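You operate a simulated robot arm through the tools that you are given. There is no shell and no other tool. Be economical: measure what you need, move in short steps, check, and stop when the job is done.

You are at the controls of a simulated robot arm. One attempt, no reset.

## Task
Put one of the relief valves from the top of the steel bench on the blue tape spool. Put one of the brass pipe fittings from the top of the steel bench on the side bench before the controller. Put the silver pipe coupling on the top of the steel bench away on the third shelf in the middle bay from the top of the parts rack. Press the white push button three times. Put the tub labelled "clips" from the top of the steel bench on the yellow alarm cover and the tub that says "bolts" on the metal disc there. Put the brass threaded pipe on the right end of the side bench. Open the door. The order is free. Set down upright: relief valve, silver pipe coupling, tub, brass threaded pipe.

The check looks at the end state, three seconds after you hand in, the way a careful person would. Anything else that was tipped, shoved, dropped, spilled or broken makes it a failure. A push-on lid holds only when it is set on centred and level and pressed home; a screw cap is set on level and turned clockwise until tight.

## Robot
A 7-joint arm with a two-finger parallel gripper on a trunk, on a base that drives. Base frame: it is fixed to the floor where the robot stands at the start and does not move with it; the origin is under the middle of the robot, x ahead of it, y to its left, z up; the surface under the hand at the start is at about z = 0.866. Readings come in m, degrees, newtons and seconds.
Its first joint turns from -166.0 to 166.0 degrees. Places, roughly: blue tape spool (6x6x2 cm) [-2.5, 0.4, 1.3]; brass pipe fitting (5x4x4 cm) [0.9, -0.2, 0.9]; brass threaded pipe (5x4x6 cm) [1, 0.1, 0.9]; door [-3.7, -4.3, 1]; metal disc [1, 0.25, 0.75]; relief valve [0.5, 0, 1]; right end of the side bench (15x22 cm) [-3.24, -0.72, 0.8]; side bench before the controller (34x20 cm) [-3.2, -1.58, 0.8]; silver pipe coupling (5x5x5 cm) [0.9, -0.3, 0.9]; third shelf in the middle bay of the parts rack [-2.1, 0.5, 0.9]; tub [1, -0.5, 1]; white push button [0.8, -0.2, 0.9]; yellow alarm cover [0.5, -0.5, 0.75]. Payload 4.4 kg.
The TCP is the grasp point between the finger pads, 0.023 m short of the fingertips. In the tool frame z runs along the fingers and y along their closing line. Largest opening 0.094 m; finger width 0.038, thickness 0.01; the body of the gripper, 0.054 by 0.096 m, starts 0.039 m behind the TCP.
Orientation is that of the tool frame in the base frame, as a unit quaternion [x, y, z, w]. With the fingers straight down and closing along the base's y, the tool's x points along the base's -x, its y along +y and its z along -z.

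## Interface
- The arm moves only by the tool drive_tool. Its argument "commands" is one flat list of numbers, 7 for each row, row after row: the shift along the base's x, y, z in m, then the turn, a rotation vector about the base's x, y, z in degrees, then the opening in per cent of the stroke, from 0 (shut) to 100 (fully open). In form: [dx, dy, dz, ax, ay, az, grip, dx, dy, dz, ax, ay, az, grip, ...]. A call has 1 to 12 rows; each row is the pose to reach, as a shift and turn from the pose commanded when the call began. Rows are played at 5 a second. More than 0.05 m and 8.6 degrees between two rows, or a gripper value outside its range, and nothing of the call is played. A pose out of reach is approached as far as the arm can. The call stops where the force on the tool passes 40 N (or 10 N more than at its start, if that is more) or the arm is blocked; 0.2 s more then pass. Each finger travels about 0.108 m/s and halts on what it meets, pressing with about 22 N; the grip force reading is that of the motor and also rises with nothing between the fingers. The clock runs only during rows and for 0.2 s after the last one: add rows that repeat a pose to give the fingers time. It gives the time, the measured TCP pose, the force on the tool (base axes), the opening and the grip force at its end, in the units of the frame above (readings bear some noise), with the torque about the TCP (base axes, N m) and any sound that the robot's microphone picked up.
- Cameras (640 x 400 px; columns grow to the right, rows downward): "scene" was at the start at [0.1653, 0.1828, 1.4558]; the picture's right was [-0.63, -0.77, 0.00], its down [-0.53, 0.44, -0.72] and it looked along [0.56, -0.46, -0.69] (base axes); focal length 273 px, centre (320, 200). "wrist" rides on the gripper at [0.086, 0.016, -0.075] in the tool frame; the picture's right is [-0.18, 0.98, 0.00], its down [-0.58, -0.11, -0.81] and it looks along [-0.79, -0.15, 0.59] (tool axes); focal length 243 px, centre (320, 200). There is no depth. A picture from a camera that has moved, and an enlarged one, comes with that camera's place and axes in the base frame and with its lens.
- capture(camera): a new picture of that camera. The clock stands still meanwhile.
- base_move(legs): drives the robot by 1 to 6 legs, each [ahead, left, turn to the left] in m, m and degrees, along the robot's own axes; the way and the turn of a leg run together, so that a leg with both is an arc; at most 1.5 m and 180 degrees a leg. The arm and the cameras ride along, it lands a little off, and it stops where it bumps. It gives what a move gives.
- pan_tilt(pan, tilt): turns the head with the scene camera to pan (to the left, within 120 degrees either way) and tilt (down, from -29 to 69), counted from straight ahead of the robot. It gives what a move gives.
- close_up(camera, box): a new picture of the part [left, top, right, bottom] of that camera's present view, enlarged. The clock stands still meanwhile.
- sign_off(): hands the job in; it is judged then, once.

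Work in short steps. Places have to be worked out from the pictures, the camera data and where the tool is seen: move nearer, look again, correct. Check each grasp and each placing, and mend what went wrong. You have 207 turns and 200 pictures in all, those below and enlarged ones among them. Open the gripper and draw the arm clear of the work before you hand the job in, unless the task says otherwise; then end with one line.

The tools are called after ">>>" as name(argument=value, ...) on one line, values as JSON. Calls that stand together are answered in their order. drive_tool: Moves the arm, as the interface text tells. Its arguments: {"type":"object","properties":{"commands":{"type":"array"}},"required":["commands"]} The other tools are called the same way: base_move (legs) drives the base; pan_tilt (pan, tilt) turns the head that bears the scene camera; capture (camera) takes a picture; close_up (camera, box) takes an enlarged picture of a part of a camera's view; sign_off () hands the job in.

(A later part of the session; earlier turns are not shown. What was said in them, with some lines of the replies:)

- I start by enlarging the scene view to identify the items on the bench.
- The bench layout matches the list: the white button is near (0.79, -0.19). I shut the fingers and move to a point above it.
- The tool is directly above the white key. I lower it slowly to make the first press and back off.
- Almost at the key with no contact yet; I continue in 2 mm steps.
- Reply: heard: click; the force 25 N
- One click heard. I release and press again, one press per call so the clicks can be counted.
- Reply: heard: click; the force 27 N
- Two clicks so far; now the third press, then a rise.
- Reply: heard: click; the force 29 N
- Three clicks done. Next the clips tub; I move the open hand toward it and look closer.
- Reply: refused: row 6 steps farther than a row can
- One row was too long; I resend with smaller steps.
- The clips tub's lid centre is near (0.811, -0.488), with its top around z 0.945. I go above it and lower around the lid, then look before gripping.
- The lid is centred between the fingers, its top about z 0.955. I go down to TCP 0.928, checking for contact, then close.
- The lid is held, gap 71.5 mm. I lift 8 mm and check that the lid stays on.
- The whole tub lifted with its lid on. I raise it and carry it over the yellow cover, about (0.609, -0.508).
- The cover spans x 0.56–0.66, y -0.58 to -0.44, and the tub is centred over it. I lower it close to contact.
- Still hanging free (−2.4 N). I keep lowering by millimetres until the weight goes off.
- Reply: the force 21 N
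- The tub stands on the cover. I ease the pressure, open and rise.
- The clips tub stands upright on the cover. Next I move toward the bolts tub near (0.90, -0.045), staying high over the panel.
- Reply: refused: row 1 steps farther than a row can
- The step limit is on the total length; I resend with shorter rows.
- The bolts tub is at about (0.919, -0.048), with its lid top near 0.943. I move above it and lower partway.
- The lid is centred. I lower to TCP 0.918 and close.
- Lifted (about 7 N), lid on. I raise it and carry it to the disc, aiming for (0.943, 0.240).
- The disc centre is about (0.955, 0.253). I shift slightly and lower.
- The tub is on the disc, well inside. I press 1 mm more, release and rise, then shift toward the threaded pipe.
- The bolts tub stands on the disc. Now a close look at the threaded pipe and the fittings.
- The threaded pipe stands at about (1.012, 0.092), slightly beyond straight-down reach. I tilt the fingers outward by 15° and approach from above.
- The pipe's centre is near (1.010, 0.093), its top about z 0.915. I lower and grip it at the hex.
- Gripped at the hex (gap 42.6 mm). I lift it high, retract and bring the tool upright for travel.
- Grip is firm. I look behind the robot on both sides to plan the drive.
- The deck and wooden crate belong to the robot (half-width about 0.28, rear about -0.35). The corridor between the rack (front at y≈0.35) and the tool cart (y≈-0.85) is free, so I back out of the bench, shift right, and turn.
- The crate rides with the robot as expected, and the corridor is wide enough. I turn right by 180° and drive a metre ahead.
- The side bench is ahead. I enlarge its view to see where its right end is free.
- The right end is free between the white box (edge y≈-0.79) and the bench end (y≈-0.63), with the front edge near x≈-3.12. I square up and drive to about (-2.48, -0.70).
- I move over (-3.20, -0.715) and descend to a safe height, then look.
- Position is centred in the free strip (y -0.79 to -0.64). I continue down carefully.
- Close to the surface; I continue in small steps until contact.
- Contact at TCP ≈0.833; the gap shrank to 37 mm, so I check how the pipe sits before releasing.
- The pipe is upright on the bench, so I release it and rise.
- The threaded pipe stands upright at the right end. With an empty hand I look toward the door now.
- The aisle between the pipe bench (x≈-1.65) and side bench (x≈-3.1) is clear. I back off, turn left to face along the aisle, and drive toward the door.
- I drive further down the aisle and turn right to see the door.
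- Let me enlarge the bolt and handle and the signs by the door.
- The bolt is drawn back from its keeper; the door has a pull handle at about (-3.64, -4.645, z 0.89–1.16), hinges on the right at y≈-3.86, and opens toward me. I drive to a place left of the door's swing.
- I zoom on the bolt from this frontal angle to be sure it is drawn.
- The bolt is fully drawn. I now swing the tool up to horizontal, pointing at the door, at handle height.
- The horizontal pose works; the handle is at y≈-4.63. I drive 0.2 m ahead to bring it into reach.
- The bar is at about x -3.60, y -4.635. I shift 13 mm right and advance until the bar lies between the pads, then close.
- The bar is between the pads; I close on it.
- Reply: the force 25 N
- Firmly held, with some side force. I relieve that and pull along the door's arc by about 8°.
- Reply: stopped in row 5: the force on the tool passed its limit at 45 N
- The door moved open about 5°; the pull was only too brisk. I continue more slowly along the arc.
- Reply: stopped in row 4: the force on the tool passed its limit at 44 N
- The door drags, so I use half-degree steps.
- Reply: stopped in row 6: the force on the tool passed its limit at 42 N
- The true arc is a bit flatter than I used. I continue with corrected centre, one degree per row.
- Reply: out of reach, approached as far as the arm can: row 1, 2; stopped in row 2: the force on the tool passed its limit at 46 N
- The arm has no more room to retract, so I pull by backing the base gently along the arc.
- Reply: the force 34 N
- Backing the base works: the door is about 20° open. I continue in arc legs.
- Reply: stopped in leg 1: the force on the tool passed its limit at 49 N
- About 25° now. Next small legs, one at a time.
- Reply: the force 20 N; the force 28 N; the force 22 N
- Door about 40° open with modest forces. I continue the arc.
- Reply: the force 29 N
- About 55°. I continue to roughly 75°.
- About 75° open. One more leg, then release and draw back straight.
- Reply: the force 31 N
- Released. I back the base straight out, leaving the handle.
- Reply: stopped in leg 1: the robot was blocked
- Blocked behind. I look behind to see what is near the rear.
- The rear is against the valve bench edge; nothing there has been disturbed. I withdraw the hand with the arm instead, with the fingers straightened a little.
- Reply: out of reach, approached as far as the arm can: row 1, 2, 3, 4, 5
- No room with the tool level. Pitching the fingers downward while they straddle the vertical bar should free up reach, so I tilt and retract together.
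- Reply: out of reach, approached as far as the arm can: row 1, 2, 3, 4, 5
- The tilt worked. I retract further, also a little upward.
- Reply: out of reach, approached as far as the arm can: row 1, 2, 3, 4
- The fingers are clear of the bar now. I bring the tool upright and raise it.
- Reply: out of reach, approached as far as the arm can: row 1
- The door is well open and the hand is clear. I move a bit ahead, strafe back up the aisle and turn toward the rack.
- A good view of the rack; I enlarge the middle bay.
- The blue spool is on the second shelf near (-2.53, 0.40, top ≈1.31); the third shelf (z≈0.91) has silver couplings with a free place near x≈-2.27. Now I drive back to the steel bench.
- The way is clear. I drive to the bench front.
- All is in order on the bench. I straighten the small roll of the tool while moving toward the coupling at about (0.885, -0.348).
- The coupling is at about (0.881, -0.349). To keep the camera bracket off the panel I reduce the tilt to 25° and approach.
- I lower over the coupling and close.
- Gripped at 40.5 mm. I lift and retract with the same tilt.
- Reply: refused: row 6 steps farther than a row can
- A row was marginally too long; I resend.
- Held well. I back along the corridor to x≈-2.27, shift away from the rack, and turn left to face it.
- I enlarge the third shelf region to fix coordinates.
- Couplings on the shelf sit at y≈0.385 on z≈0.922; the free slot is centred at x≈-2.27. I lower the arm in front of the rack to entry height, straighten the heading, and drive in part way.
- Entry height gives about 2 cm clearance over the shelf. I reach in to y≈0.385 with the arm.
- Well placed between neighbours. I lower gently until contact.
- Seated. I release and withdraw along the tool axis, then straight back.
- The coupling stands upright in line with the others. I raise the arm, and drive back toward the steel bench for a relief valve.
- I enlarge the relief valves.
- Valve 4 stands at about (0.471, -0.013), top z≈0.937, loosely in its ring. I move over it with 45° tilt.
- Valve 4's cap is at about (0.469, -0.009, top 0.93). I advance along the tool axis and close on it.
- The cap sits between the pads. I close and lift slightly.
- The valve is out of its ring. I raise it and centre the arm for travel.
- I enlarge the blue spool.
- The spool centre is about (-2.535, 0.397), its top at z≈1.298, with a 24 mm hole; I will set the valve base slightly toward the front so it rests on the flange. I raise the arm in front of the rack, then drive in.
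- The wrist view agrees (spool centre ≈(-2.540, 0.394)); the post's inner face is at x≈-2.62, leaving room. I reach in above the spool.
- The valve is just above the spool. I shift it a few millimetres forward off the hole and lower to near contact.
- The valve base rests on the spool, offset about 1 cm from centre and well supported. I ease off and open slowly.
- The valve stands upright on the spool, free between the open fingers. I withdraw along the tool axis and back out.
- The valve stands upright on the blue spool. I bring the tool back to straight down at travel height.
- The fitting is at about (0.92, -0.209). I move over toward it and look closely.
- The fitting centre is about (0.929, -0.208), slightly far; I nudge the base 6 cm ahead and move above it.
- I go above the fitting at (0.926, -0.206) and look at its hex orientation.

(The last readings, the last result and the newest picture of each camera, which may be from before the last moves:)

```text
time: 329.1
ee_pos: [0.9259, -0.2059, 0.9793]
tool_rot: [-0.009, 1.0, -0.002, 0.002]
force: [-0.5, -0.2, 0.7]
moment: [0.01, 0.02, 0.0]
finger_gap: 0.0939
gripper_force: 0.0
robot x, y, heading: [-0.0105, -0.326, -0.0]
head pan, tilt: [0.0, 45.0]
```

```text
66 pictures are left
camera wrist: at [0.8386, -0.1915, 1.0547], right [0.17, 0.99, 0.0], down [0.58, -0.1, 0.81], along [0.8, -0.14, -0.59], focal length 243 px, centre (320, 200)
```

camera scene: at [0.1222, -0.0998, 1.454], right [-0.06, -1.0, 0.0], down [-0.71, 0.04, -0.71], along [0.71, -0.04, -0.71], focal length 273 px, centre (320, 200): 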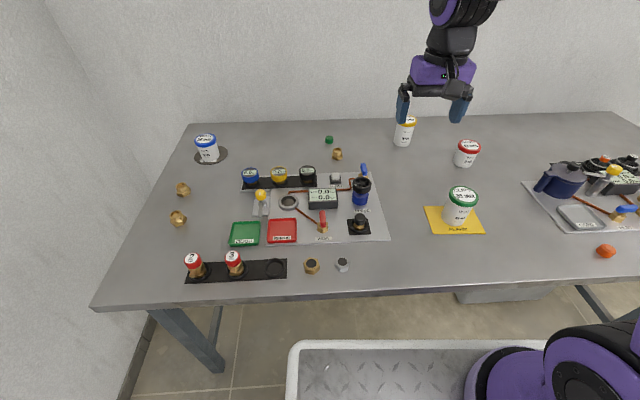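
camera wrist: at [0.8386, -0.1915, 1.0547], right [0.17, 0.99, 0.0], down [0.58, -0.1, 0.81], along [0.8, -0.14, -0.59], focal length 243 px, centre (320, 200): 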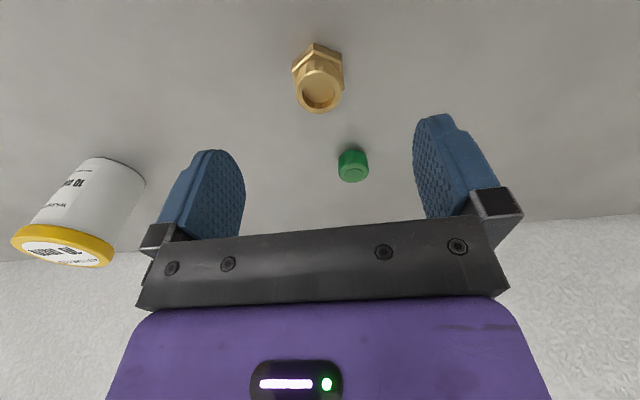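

Centred. I lower to TCP 0.893 and close.

>>> drive_tool(commands=[0.002, -0.001, -0.04, 0, 0, 0, 100, 0.002, -0.001, -0.07, 0, 0, 0, 90, 0.002, -0.001, -0.086, 0, 0, 0, 80, 0.002, -0.001, -0.086, 0, 0, 0, 60, 0.002, -0.001, -0.086, 0, 0, 0, 40, 0.002, -0.001, -0.086, 0, 0, 0, 20, 0.002, -0.001, -0.086, 0, 0, 0, 20])

>>> capture(camera="wrist")

```text
time: 330.7
ee_pos: [0.9285, -0.2089, 0.8948]
tool_rot: [-0.009, 1.0, -0.001, 0.0]
force: [0.1, -0.5, 0.5]
moment: [0.02, -0.02, 0.01]
finger_gap: 0.0422
gripper_force: 22.0
robot x, y, heading: [-0.018, -0.3275, -0.1]
head pan, tilt: [0.0, 45.0]
```

```text
65 pictures are left
camera wrist: at [0.8413, -0.193, 0.9701], right [0.17, 0.99, 0.0], down [0.58, -0.1, 0.81], along [0.8, -0.14, -0.59], focal length 243 px, centre (320, 200)
```

wrist: 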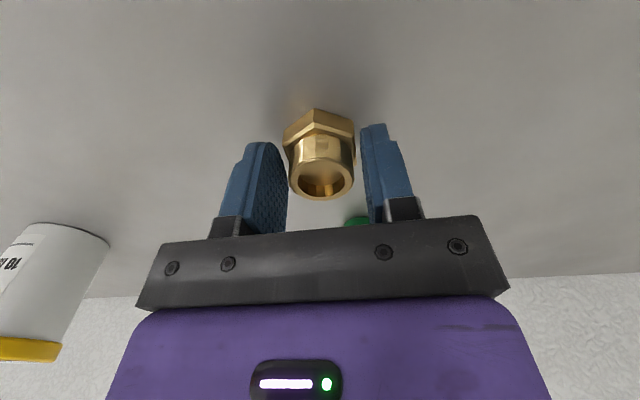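

Gripped by the hex (42 mm). I lift and retract for travel.

>>> drive_tool(commands=[0, 0, 0.03, 0, 0, 0, 20, 0, 0, 0.07, 0, 0, 0, 20, 0, 0, 0.11, 0, 0, 0, 20, 0, 0, 0.15, 0, 0, 0, 20, -0.03, 0, 0.18, 0, 0, 0, 20, -0.06, 0, 0.21, 0, 0, 0, 20, -0.09, -0.01, 0.24, 0, 0, 0, 20, -0.12, -0.02, 0.27, 0, 0, 0, 20, -0.15, -0.03, 0.3, 0, 0, 0, 20, -0.19, -0.04, 0.31, 0, 0, 0, 20, -0.23, -0.06, 0.31, 0, 0, 0, 20, -0.23, -0.06, 0.31, 0, 0, 0, 20])

>>> capture(camera="wrist")

```text
time: 333.3
ee_pos: [0.694, -0.2651, 1.2021]
tool_rot: [-0.009, 1.0, -0.002, -0.001]
force: [-0.8, -0.1, -0.6]
moment: [-0.01, 0.0, -0.01]
finger_gap: 0.042
gripper_force: 22.0
robot x, y, heading: [-0.0122, -0.3274, -0.1]
head pan, tilt: [0.0, 45.0]
```

```text
64 pictures are left
camera wrist: at [0.6072, -0.2501, 1.2778], right [0.17, 0.99, 0.0], down [0.58, -0.1, 0.81], along [0.8, -0.14, -0.59], focal length 243 px, centre (320, 200)
```

wrist: 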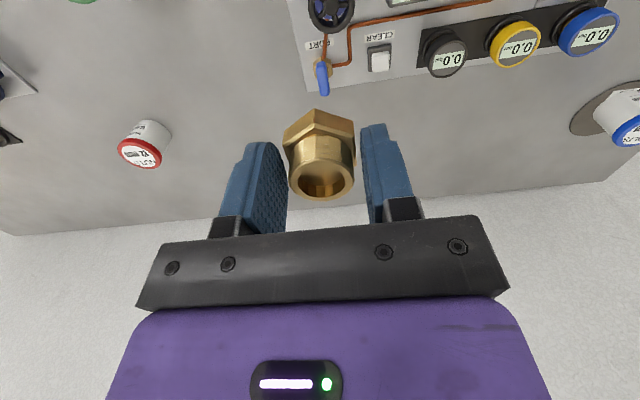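

Held. I back along the corridor, turn round, and move to the side bench in front of the controller.

>>> base_move(legs=[[-1.2, 0, 0], [-1.15, 0, 0], [0, -0.42, 0], [0, 0, -90], [0, 0, -90]])

>>> pan_tilt(pan=30, tilt=30)

>>> capture(camera="scene")

```text
time: 354.6
ee_pos: [-3.1171, -0.7808, 1.2025]
tool_rot: [0.999, 0.035, 0.0, -0.002]
force: [1.2, -0.4, -1.1]
moment: [-0.03, 0.01, 0.02]
finger_gap: 0.0418
gripper_force: 22.0
robot x, y, heading: [-2.4166, -0.6852, -176.9]
head pan, tilt: [0.0, 45.0]
```

```text
time: 355.6
ee_pos: [-3.1165, -0.7812, 1.203]
tool_rot: [0.999, 0.035, 0.001, -0.001]
force: [-0.3, 0.1, -1.1]
moment: [0.01, 0.0, 0.01]
finger_gap: 0.0419
gripper_force: 22.2
robot x, y, heading: [-2.4129, -0.6835, -177.1]
head pan, tilt: [30.0, 30.0]
```

```text
63 pictures are left
camera scene: at [-2.5755, -0.9742, 1.4765], right [-0.54, 0.84, 0.0], down [0.42, 0.27, -0.87], along [-0.73, -0.47, -0.5], focal length 273 px, centre (320, 200)
```

scene: 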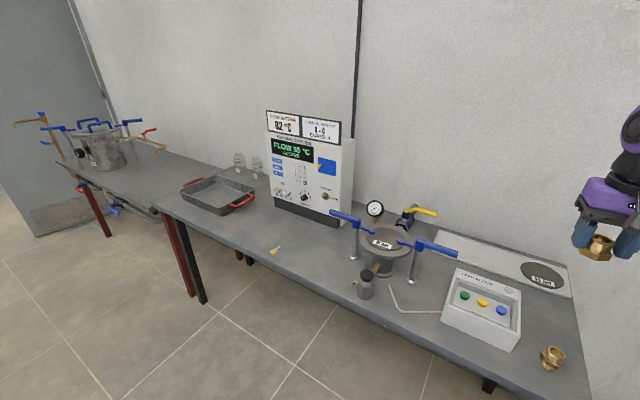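

The route is clear and the door stays open. I strafe left to the front of the controller.

>>> base_move(legs=[[0, 0, -3], [0, 0.9, 0]])

>>> pan_tilt(pan=-5, tilt=40)

>>> capture(camera="scene")

>>> capture(camera="wrist")

```text
time: 360.7
ee_pos: [-3.1176, -1.6393, 1.2025]
tool_rot: [1.0, 0.012, 0.0, -0.002]
force: [0.4, 1.0, -0.5]
moment: [-0.02, -0.03, 0.01]
finger_gap: 0.0416
gripper_force: 21.6
robot x, y, heading: [-2.4097, -1.576, -179.6]
head pan, tilt: [30.0, 30.0]
```

```text
time: 361.7
ee_pos: [-3.1177, -1.6385, 1.2024]
tool_rot: [1.0, 0.012, 0.001, -0.001]
force: [0.0, -1.0, -1.1]
moment: [0.02, -0.01, 0.03]
finger_gap: 0.042
gripper_force: 21.7
robot x, y, heading: [-2.412, -1.5744, -179.9]
head pan, tilt: [-5.0, 40.0]
```

```text
62 pictures are left
camera scene: at [-2.5925, -1.8041, 1.4612], right [0.08, 1.0, 0.0], down [0.64, -0.05, -0.77], along [-0.76, 0.06, -0.64], focal length 273 px, centre (320, 200)
```

scene: 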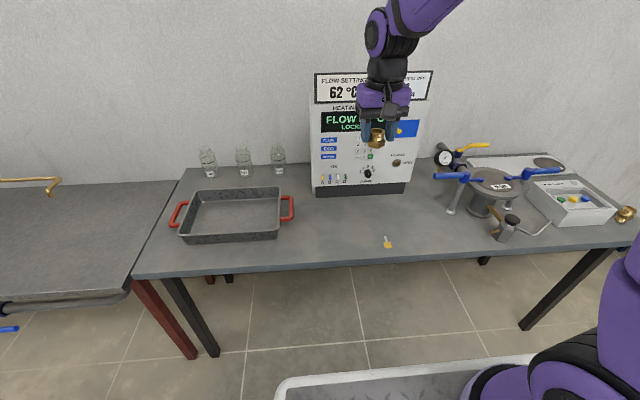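

```text
61 pictures are left
camera wrist: at [-3.0312, -1.6536, 1.2779], right [-0.16, -0.99, 0.0], down [-0.58, 0.09, 0.81], along [-0.8, 0.13, -0.59], focal length 243 px, centre (320, 200)
```

wrist: 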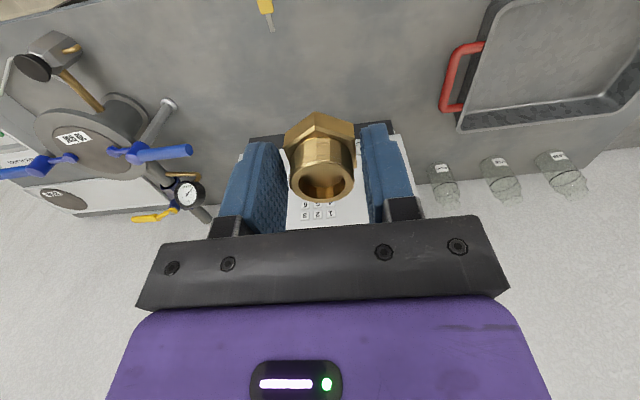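

The key lies at about (-3.16, -1.54) and the controller front is at x≈-3.39. I aim for (-3.22, -1.63), clear of both, and lower.

>>> drive_tool(commands=[-0.035, 0.003, -0.02, 0, 0, 0, 20, -0.07, 0.006, -0.04, 0, 0, 0, 20, -0.102, 0.008, -0.07, 0, 0, 0, 20, -0.102, 0.008, -0.11, 0, 0, 0, 20, -0.102, 0.008, -0.15, 0, 0, 0, 20, -0.102, 0.008, -0.19, 0, 0, 0, 20, -0.102, 0.008, -0.23, 0, 0, 0, 20, -0.102, 0.008, -0.27, 0, 0, 0, 20, -0.102, 0.008, -0.3, 0, 0, 0, 20, -0.102, 0.008, -0.3, 0, 0, 0, 20])

>>> capture(camera="wrist")

>>> capture(camera="scene")

```text
time: 363.9
ee_pos: [-3.2194, -1.6332, 0.9009]
tool_rot: [1.0, 0.012, -0.001, -0.002]
force: [-0.3, 0.3, -1.2]
moment: [0.02, 0.01, -0.01]
finger_gap: 0.0418
gripper_force: 22.1
robot x, y, heading: [-2.4099, -1.573, -179.6]
head pan, tilt: [-5.0, 40.0]
```

```text
60 pictures are left
camera wrist: at [-3.1331, -1.6455, 0.9764], right [-0.16, -0.99, 0.0], down [-0.58, 0.09, 0.81], along [-0.8, 0.13, -0.59], focal length 243 px, centre (320, 200)
```

wrist: 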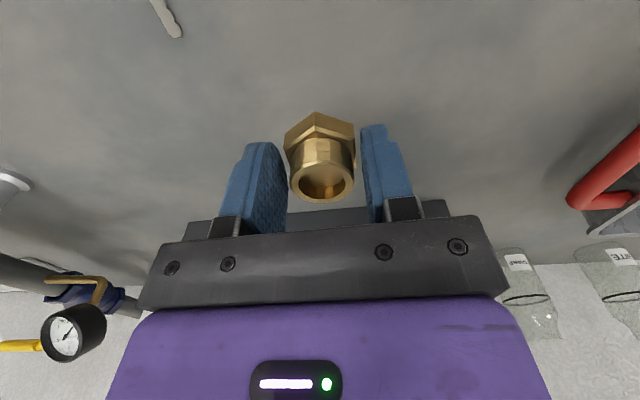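

```text
59 pictures are left
camera scene: at [-2.5924, -1.804, 1.4612], right [0.08, 1.0, 0.0], down [0.64, -0.05, -0.77], along [-0.76, 0.06, -0.64], focal length 273 px, centre (320, 200)
```

scene: 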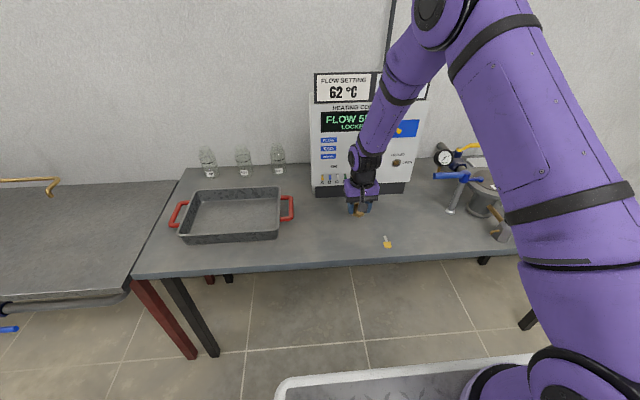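

The spot is clear. I lower to the surface with small final steps.

>>> drive_tool(commands=[0, 0, -0.03, 0, 0, 0, 20, 0, 0, -0.055, 0, 0, 0, 20, 0, 0, -0.062, 0, 0, 0, 20, 0, 0, -0.066, 0, 0, 0, 20])

>>> drive_tool(commands=[0, 0, -0.002, 0, 0, 0, 20, 0, 0, -0.004, 0, 0, 0, 20, 0, 0, -0.006, 0, 0, 0, 20])

>>> capture(camera="wrist")

```text
time: 364.9
ee_pos: [-3.2191, -1.6299, 0.8353]
tool_rot: [1.0, 0.013, 0.0, -0.002]
force: [-0.4, 0.4, -1.2]
moment: [0.01, -0.01, 0.04]
finger_gap: 0.0418
gripper_force: 22.0
robot x, y, heading: [-2.4091, -1.5735, -179.7]
head pan, tilt: [-5.0, 40.0]
```

```text
time: 365.7
ee_pos: [-3.2206, -1.6305, 0.8304]
tool_rot: [1.0, 0.011, 0.0, -0.002]
force: [-0.2, 3.9, 17.5]
moment: [0.04, 0.13, -0.04]
finger_gap: 0.042
gripper_force: 22.1
robot x, y, heading: [-2.4101, -1.5715, -179.5]
head pan, tilt: [-5.0, 40.0]
```

```text
58 pictures are left
camera wrist: at [-3.1331, -1.6445, 0.9063], right [-0.16, -0.99, 0.0], down [-0.58, 0.09, 0.81], along [-0.8, 0.13, -0.59], focal length 243 px, centre (320, 200)
```

wrist: 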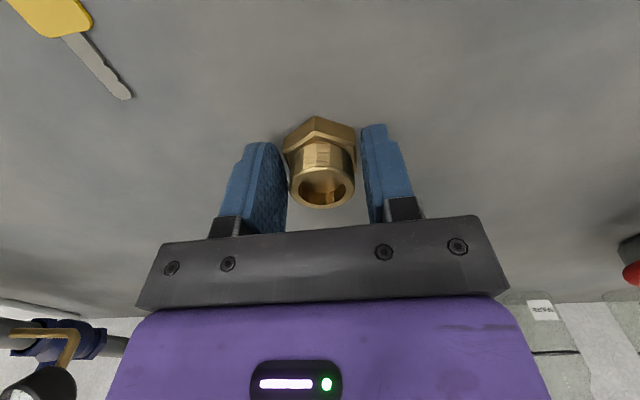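

The fitting rests on the bench. I release and rise.

>>> drive_tool(commands=[0, 0, 0.002, 0, 0, 0, 50, 0, 0, 0.002, 0, 0, 0, 65, 0, 0, 0.002, 0, 0, 0, 75, 0, 0, 0.002, 0, 0, 0, 75, 0, 0, 0.04, 0, 0, 0, 75, 0, 0, 0.08, 0, 0, 0, 75, 0, 0, 0.13, 0, 0, 0, 75, 0, 0, 0.18, 0, 0, 0, 75, 0, 0, 0.23, 0, 0, 0, 75, 0.03, 0, 0.27, 0, 0, 0, 75, 0.06, 0, 0.3, 0, 0, 0, 75, 0.1, 0, 0.32, 0, 0, 0, 100])

>>> base_move(legs=[[-0.2, 0, 0]])

>>> capture(camera="scene")

```text
time: 368.3
ee_pos: [-3.1177, -1.6353, 1.1509]
tool_rot: [1.0, 0.011, 0.001, -0.002]
force: [0.0, 0.9, -0.6]
moment: [0.0, -0.06, -0.02]
finger_gap: 0.094
gripper_force: 0.0
robot x, y, heading: [-2.4117, -1.5784, -179.5]
head pan, tilt: [-5.0, 40.0]
```

```text
time: 369.9
ee_pos: [-2.9218, -1.6314, 1.1518]
tool_rot: [1.0, 0.009, 0.0, -0.001]
force: [0.5, -0.6, -0.3]
moment: [-0.01, 0.0, 0.0]
finger_gap: 0.0938
gripper_force: 0.2
robot x, y, heading: [-2.2155, -1.5736, -179.7]
head pan, tilt: [-5.0, 40.0]
```

```text
57 pictures are left
camera scene: at [-2.3986, -1.8024, 1.4612], right [0.09, 1.0, 0.0], down [0.64, -0.06, -0.77], along [-0.76, 0.07, -0.64], focal length 273 px, centre (320, 200)
```

scene: 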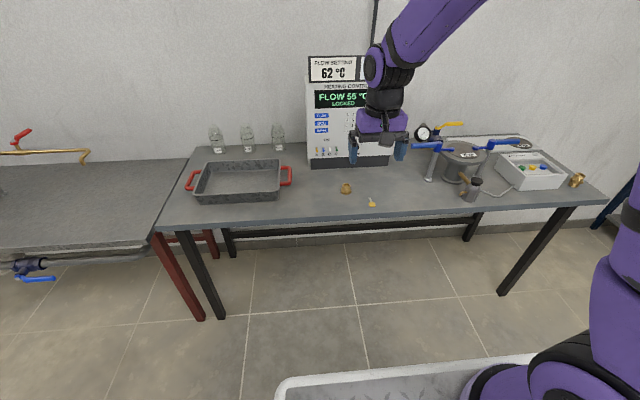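

The fitting stands before the controller. A last look at the door and the bench I brushed.

>>> pan_tilt(pan=55, tilt=18)

>>> capture(camera="scene")

>>> pan_tilt(pan=110, tilt=25)

>>> capture(camera="scene")

>>> pan_tilt(pan=-60, tilt=18)

>>> capture(camera="scene")

```text
time: 371.1
ee_pos: [-2.9215, -1.631, 1.1519]
tool_rot: [1.0, 0.01, -0.001, -0.001]
force: [-0.1, -0.4, 0.2]
moment: [-0.02, -0.02, 0.0]
finger_gap: 0.0939
gripper_force: 0.0
robot x, y, heading: [-2.217, -1.5774, -179.7]
head pan, tilt: [55.0, 18.0]
```

```text
56 pictures are left
camera scene: at [-2.3674, -1.8862, 1.4959], right [-0.82, 0.57, 0.0], down [0.18, 0.25, -0.95], along [-0.54, -0.78, -0.31], focal length 273 px, centre (320, 200)
```

scene: 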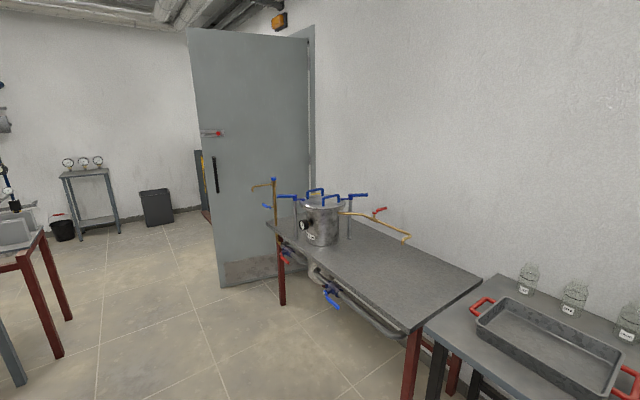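

```text
time: 372.4
ee_pos: [-2.9222, -1.6311, 1.1511]
tool_rot: [1.0, 0.01, 0.0, -0.001]
force: [0.4, 0.1, -0.2]
moment: [-0.03, 0.0, 0.01]
finger_gap: 0.0942
gripper_force: 0.1
robot x, y, heading: [-2.2159, -1.5748, -179.8]
head pan, tilt: [110.0, 25.0]
```

```text
55 pictures are left
camera scene: at [-2.2824, -1.8962, 1.4846], right [-0.94, -0.34, 0.0], down [-0.14, 0.4, -0.91], along [0.31, -0.85, -0.42], focal length 273 px, centre (320, 200)
```

scene: 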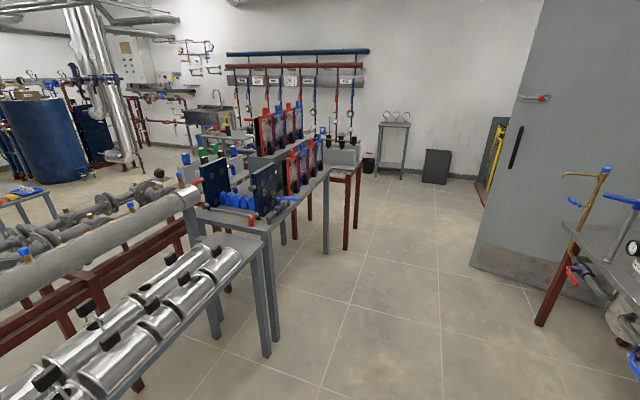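

```text
time: 375.0
ee_pos: [-2.9212, -1.6322, 1.152]
tool_rot: [1.0, 0.01, 0.0, -0.002]
force: [-0.1, 0.8, 0.0]
moment: [0.01, 0.0, 0.0]
finger_gap: 0.094
gripper_force: 0.1
robot x, y, heading: [-2.2133, -1.5748, -180.0]
head pan, tilt: [-60.0, 18.0]
```

```text
54 pictures are left
camera scene: at [-2.3608, -1.729, 1.4959], right [0.86, 0.5, 0.0], down [0.16, -0.27, -0.95], along [-0.48, 0.82, -0.31], focal length 273 px, centre (320, 200)
```

scene: 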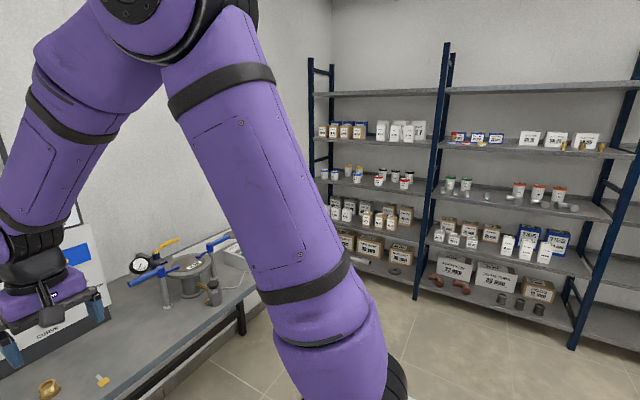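

The door is wide open and all else stands as it was; one quick zoom on the valve, still on its spool, then I hand in.

>>> close_up(camera="scene", box=[440, 110, 540, 210])

```text
4.00 times, centred on (490, 160) of scene
camera zoom: at [-2.3608, -1.729, 1.4959], right [0.86, 0.5, 0.0], down [0.16, -0.27, -0.95], along [-0.48, 0.82, -0.31], focal length 1094 px, centre (-360, 360)
```

zoom: 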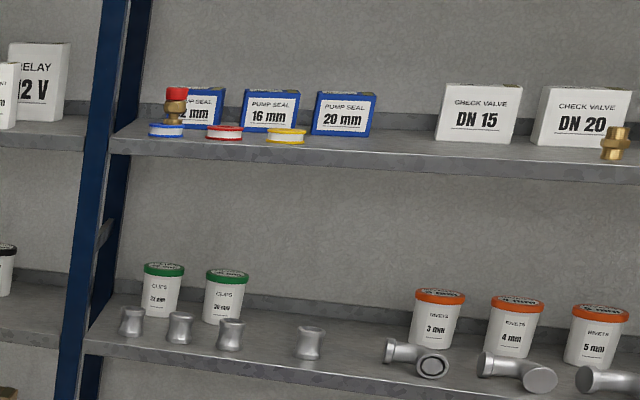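

The valve is upright on the blue spool, the coupling is upright on the third shelf, and the gripper is open and clear. I hand in.

>>> sign_off()

```text
The job is handed in.
```

Every part of the task is done, and I handed the job in with the gripper open and the arm clear. The one mishap was that the robot's rear bumped the valve bench once near the door; it stopped there, and nothing looked disturbed.
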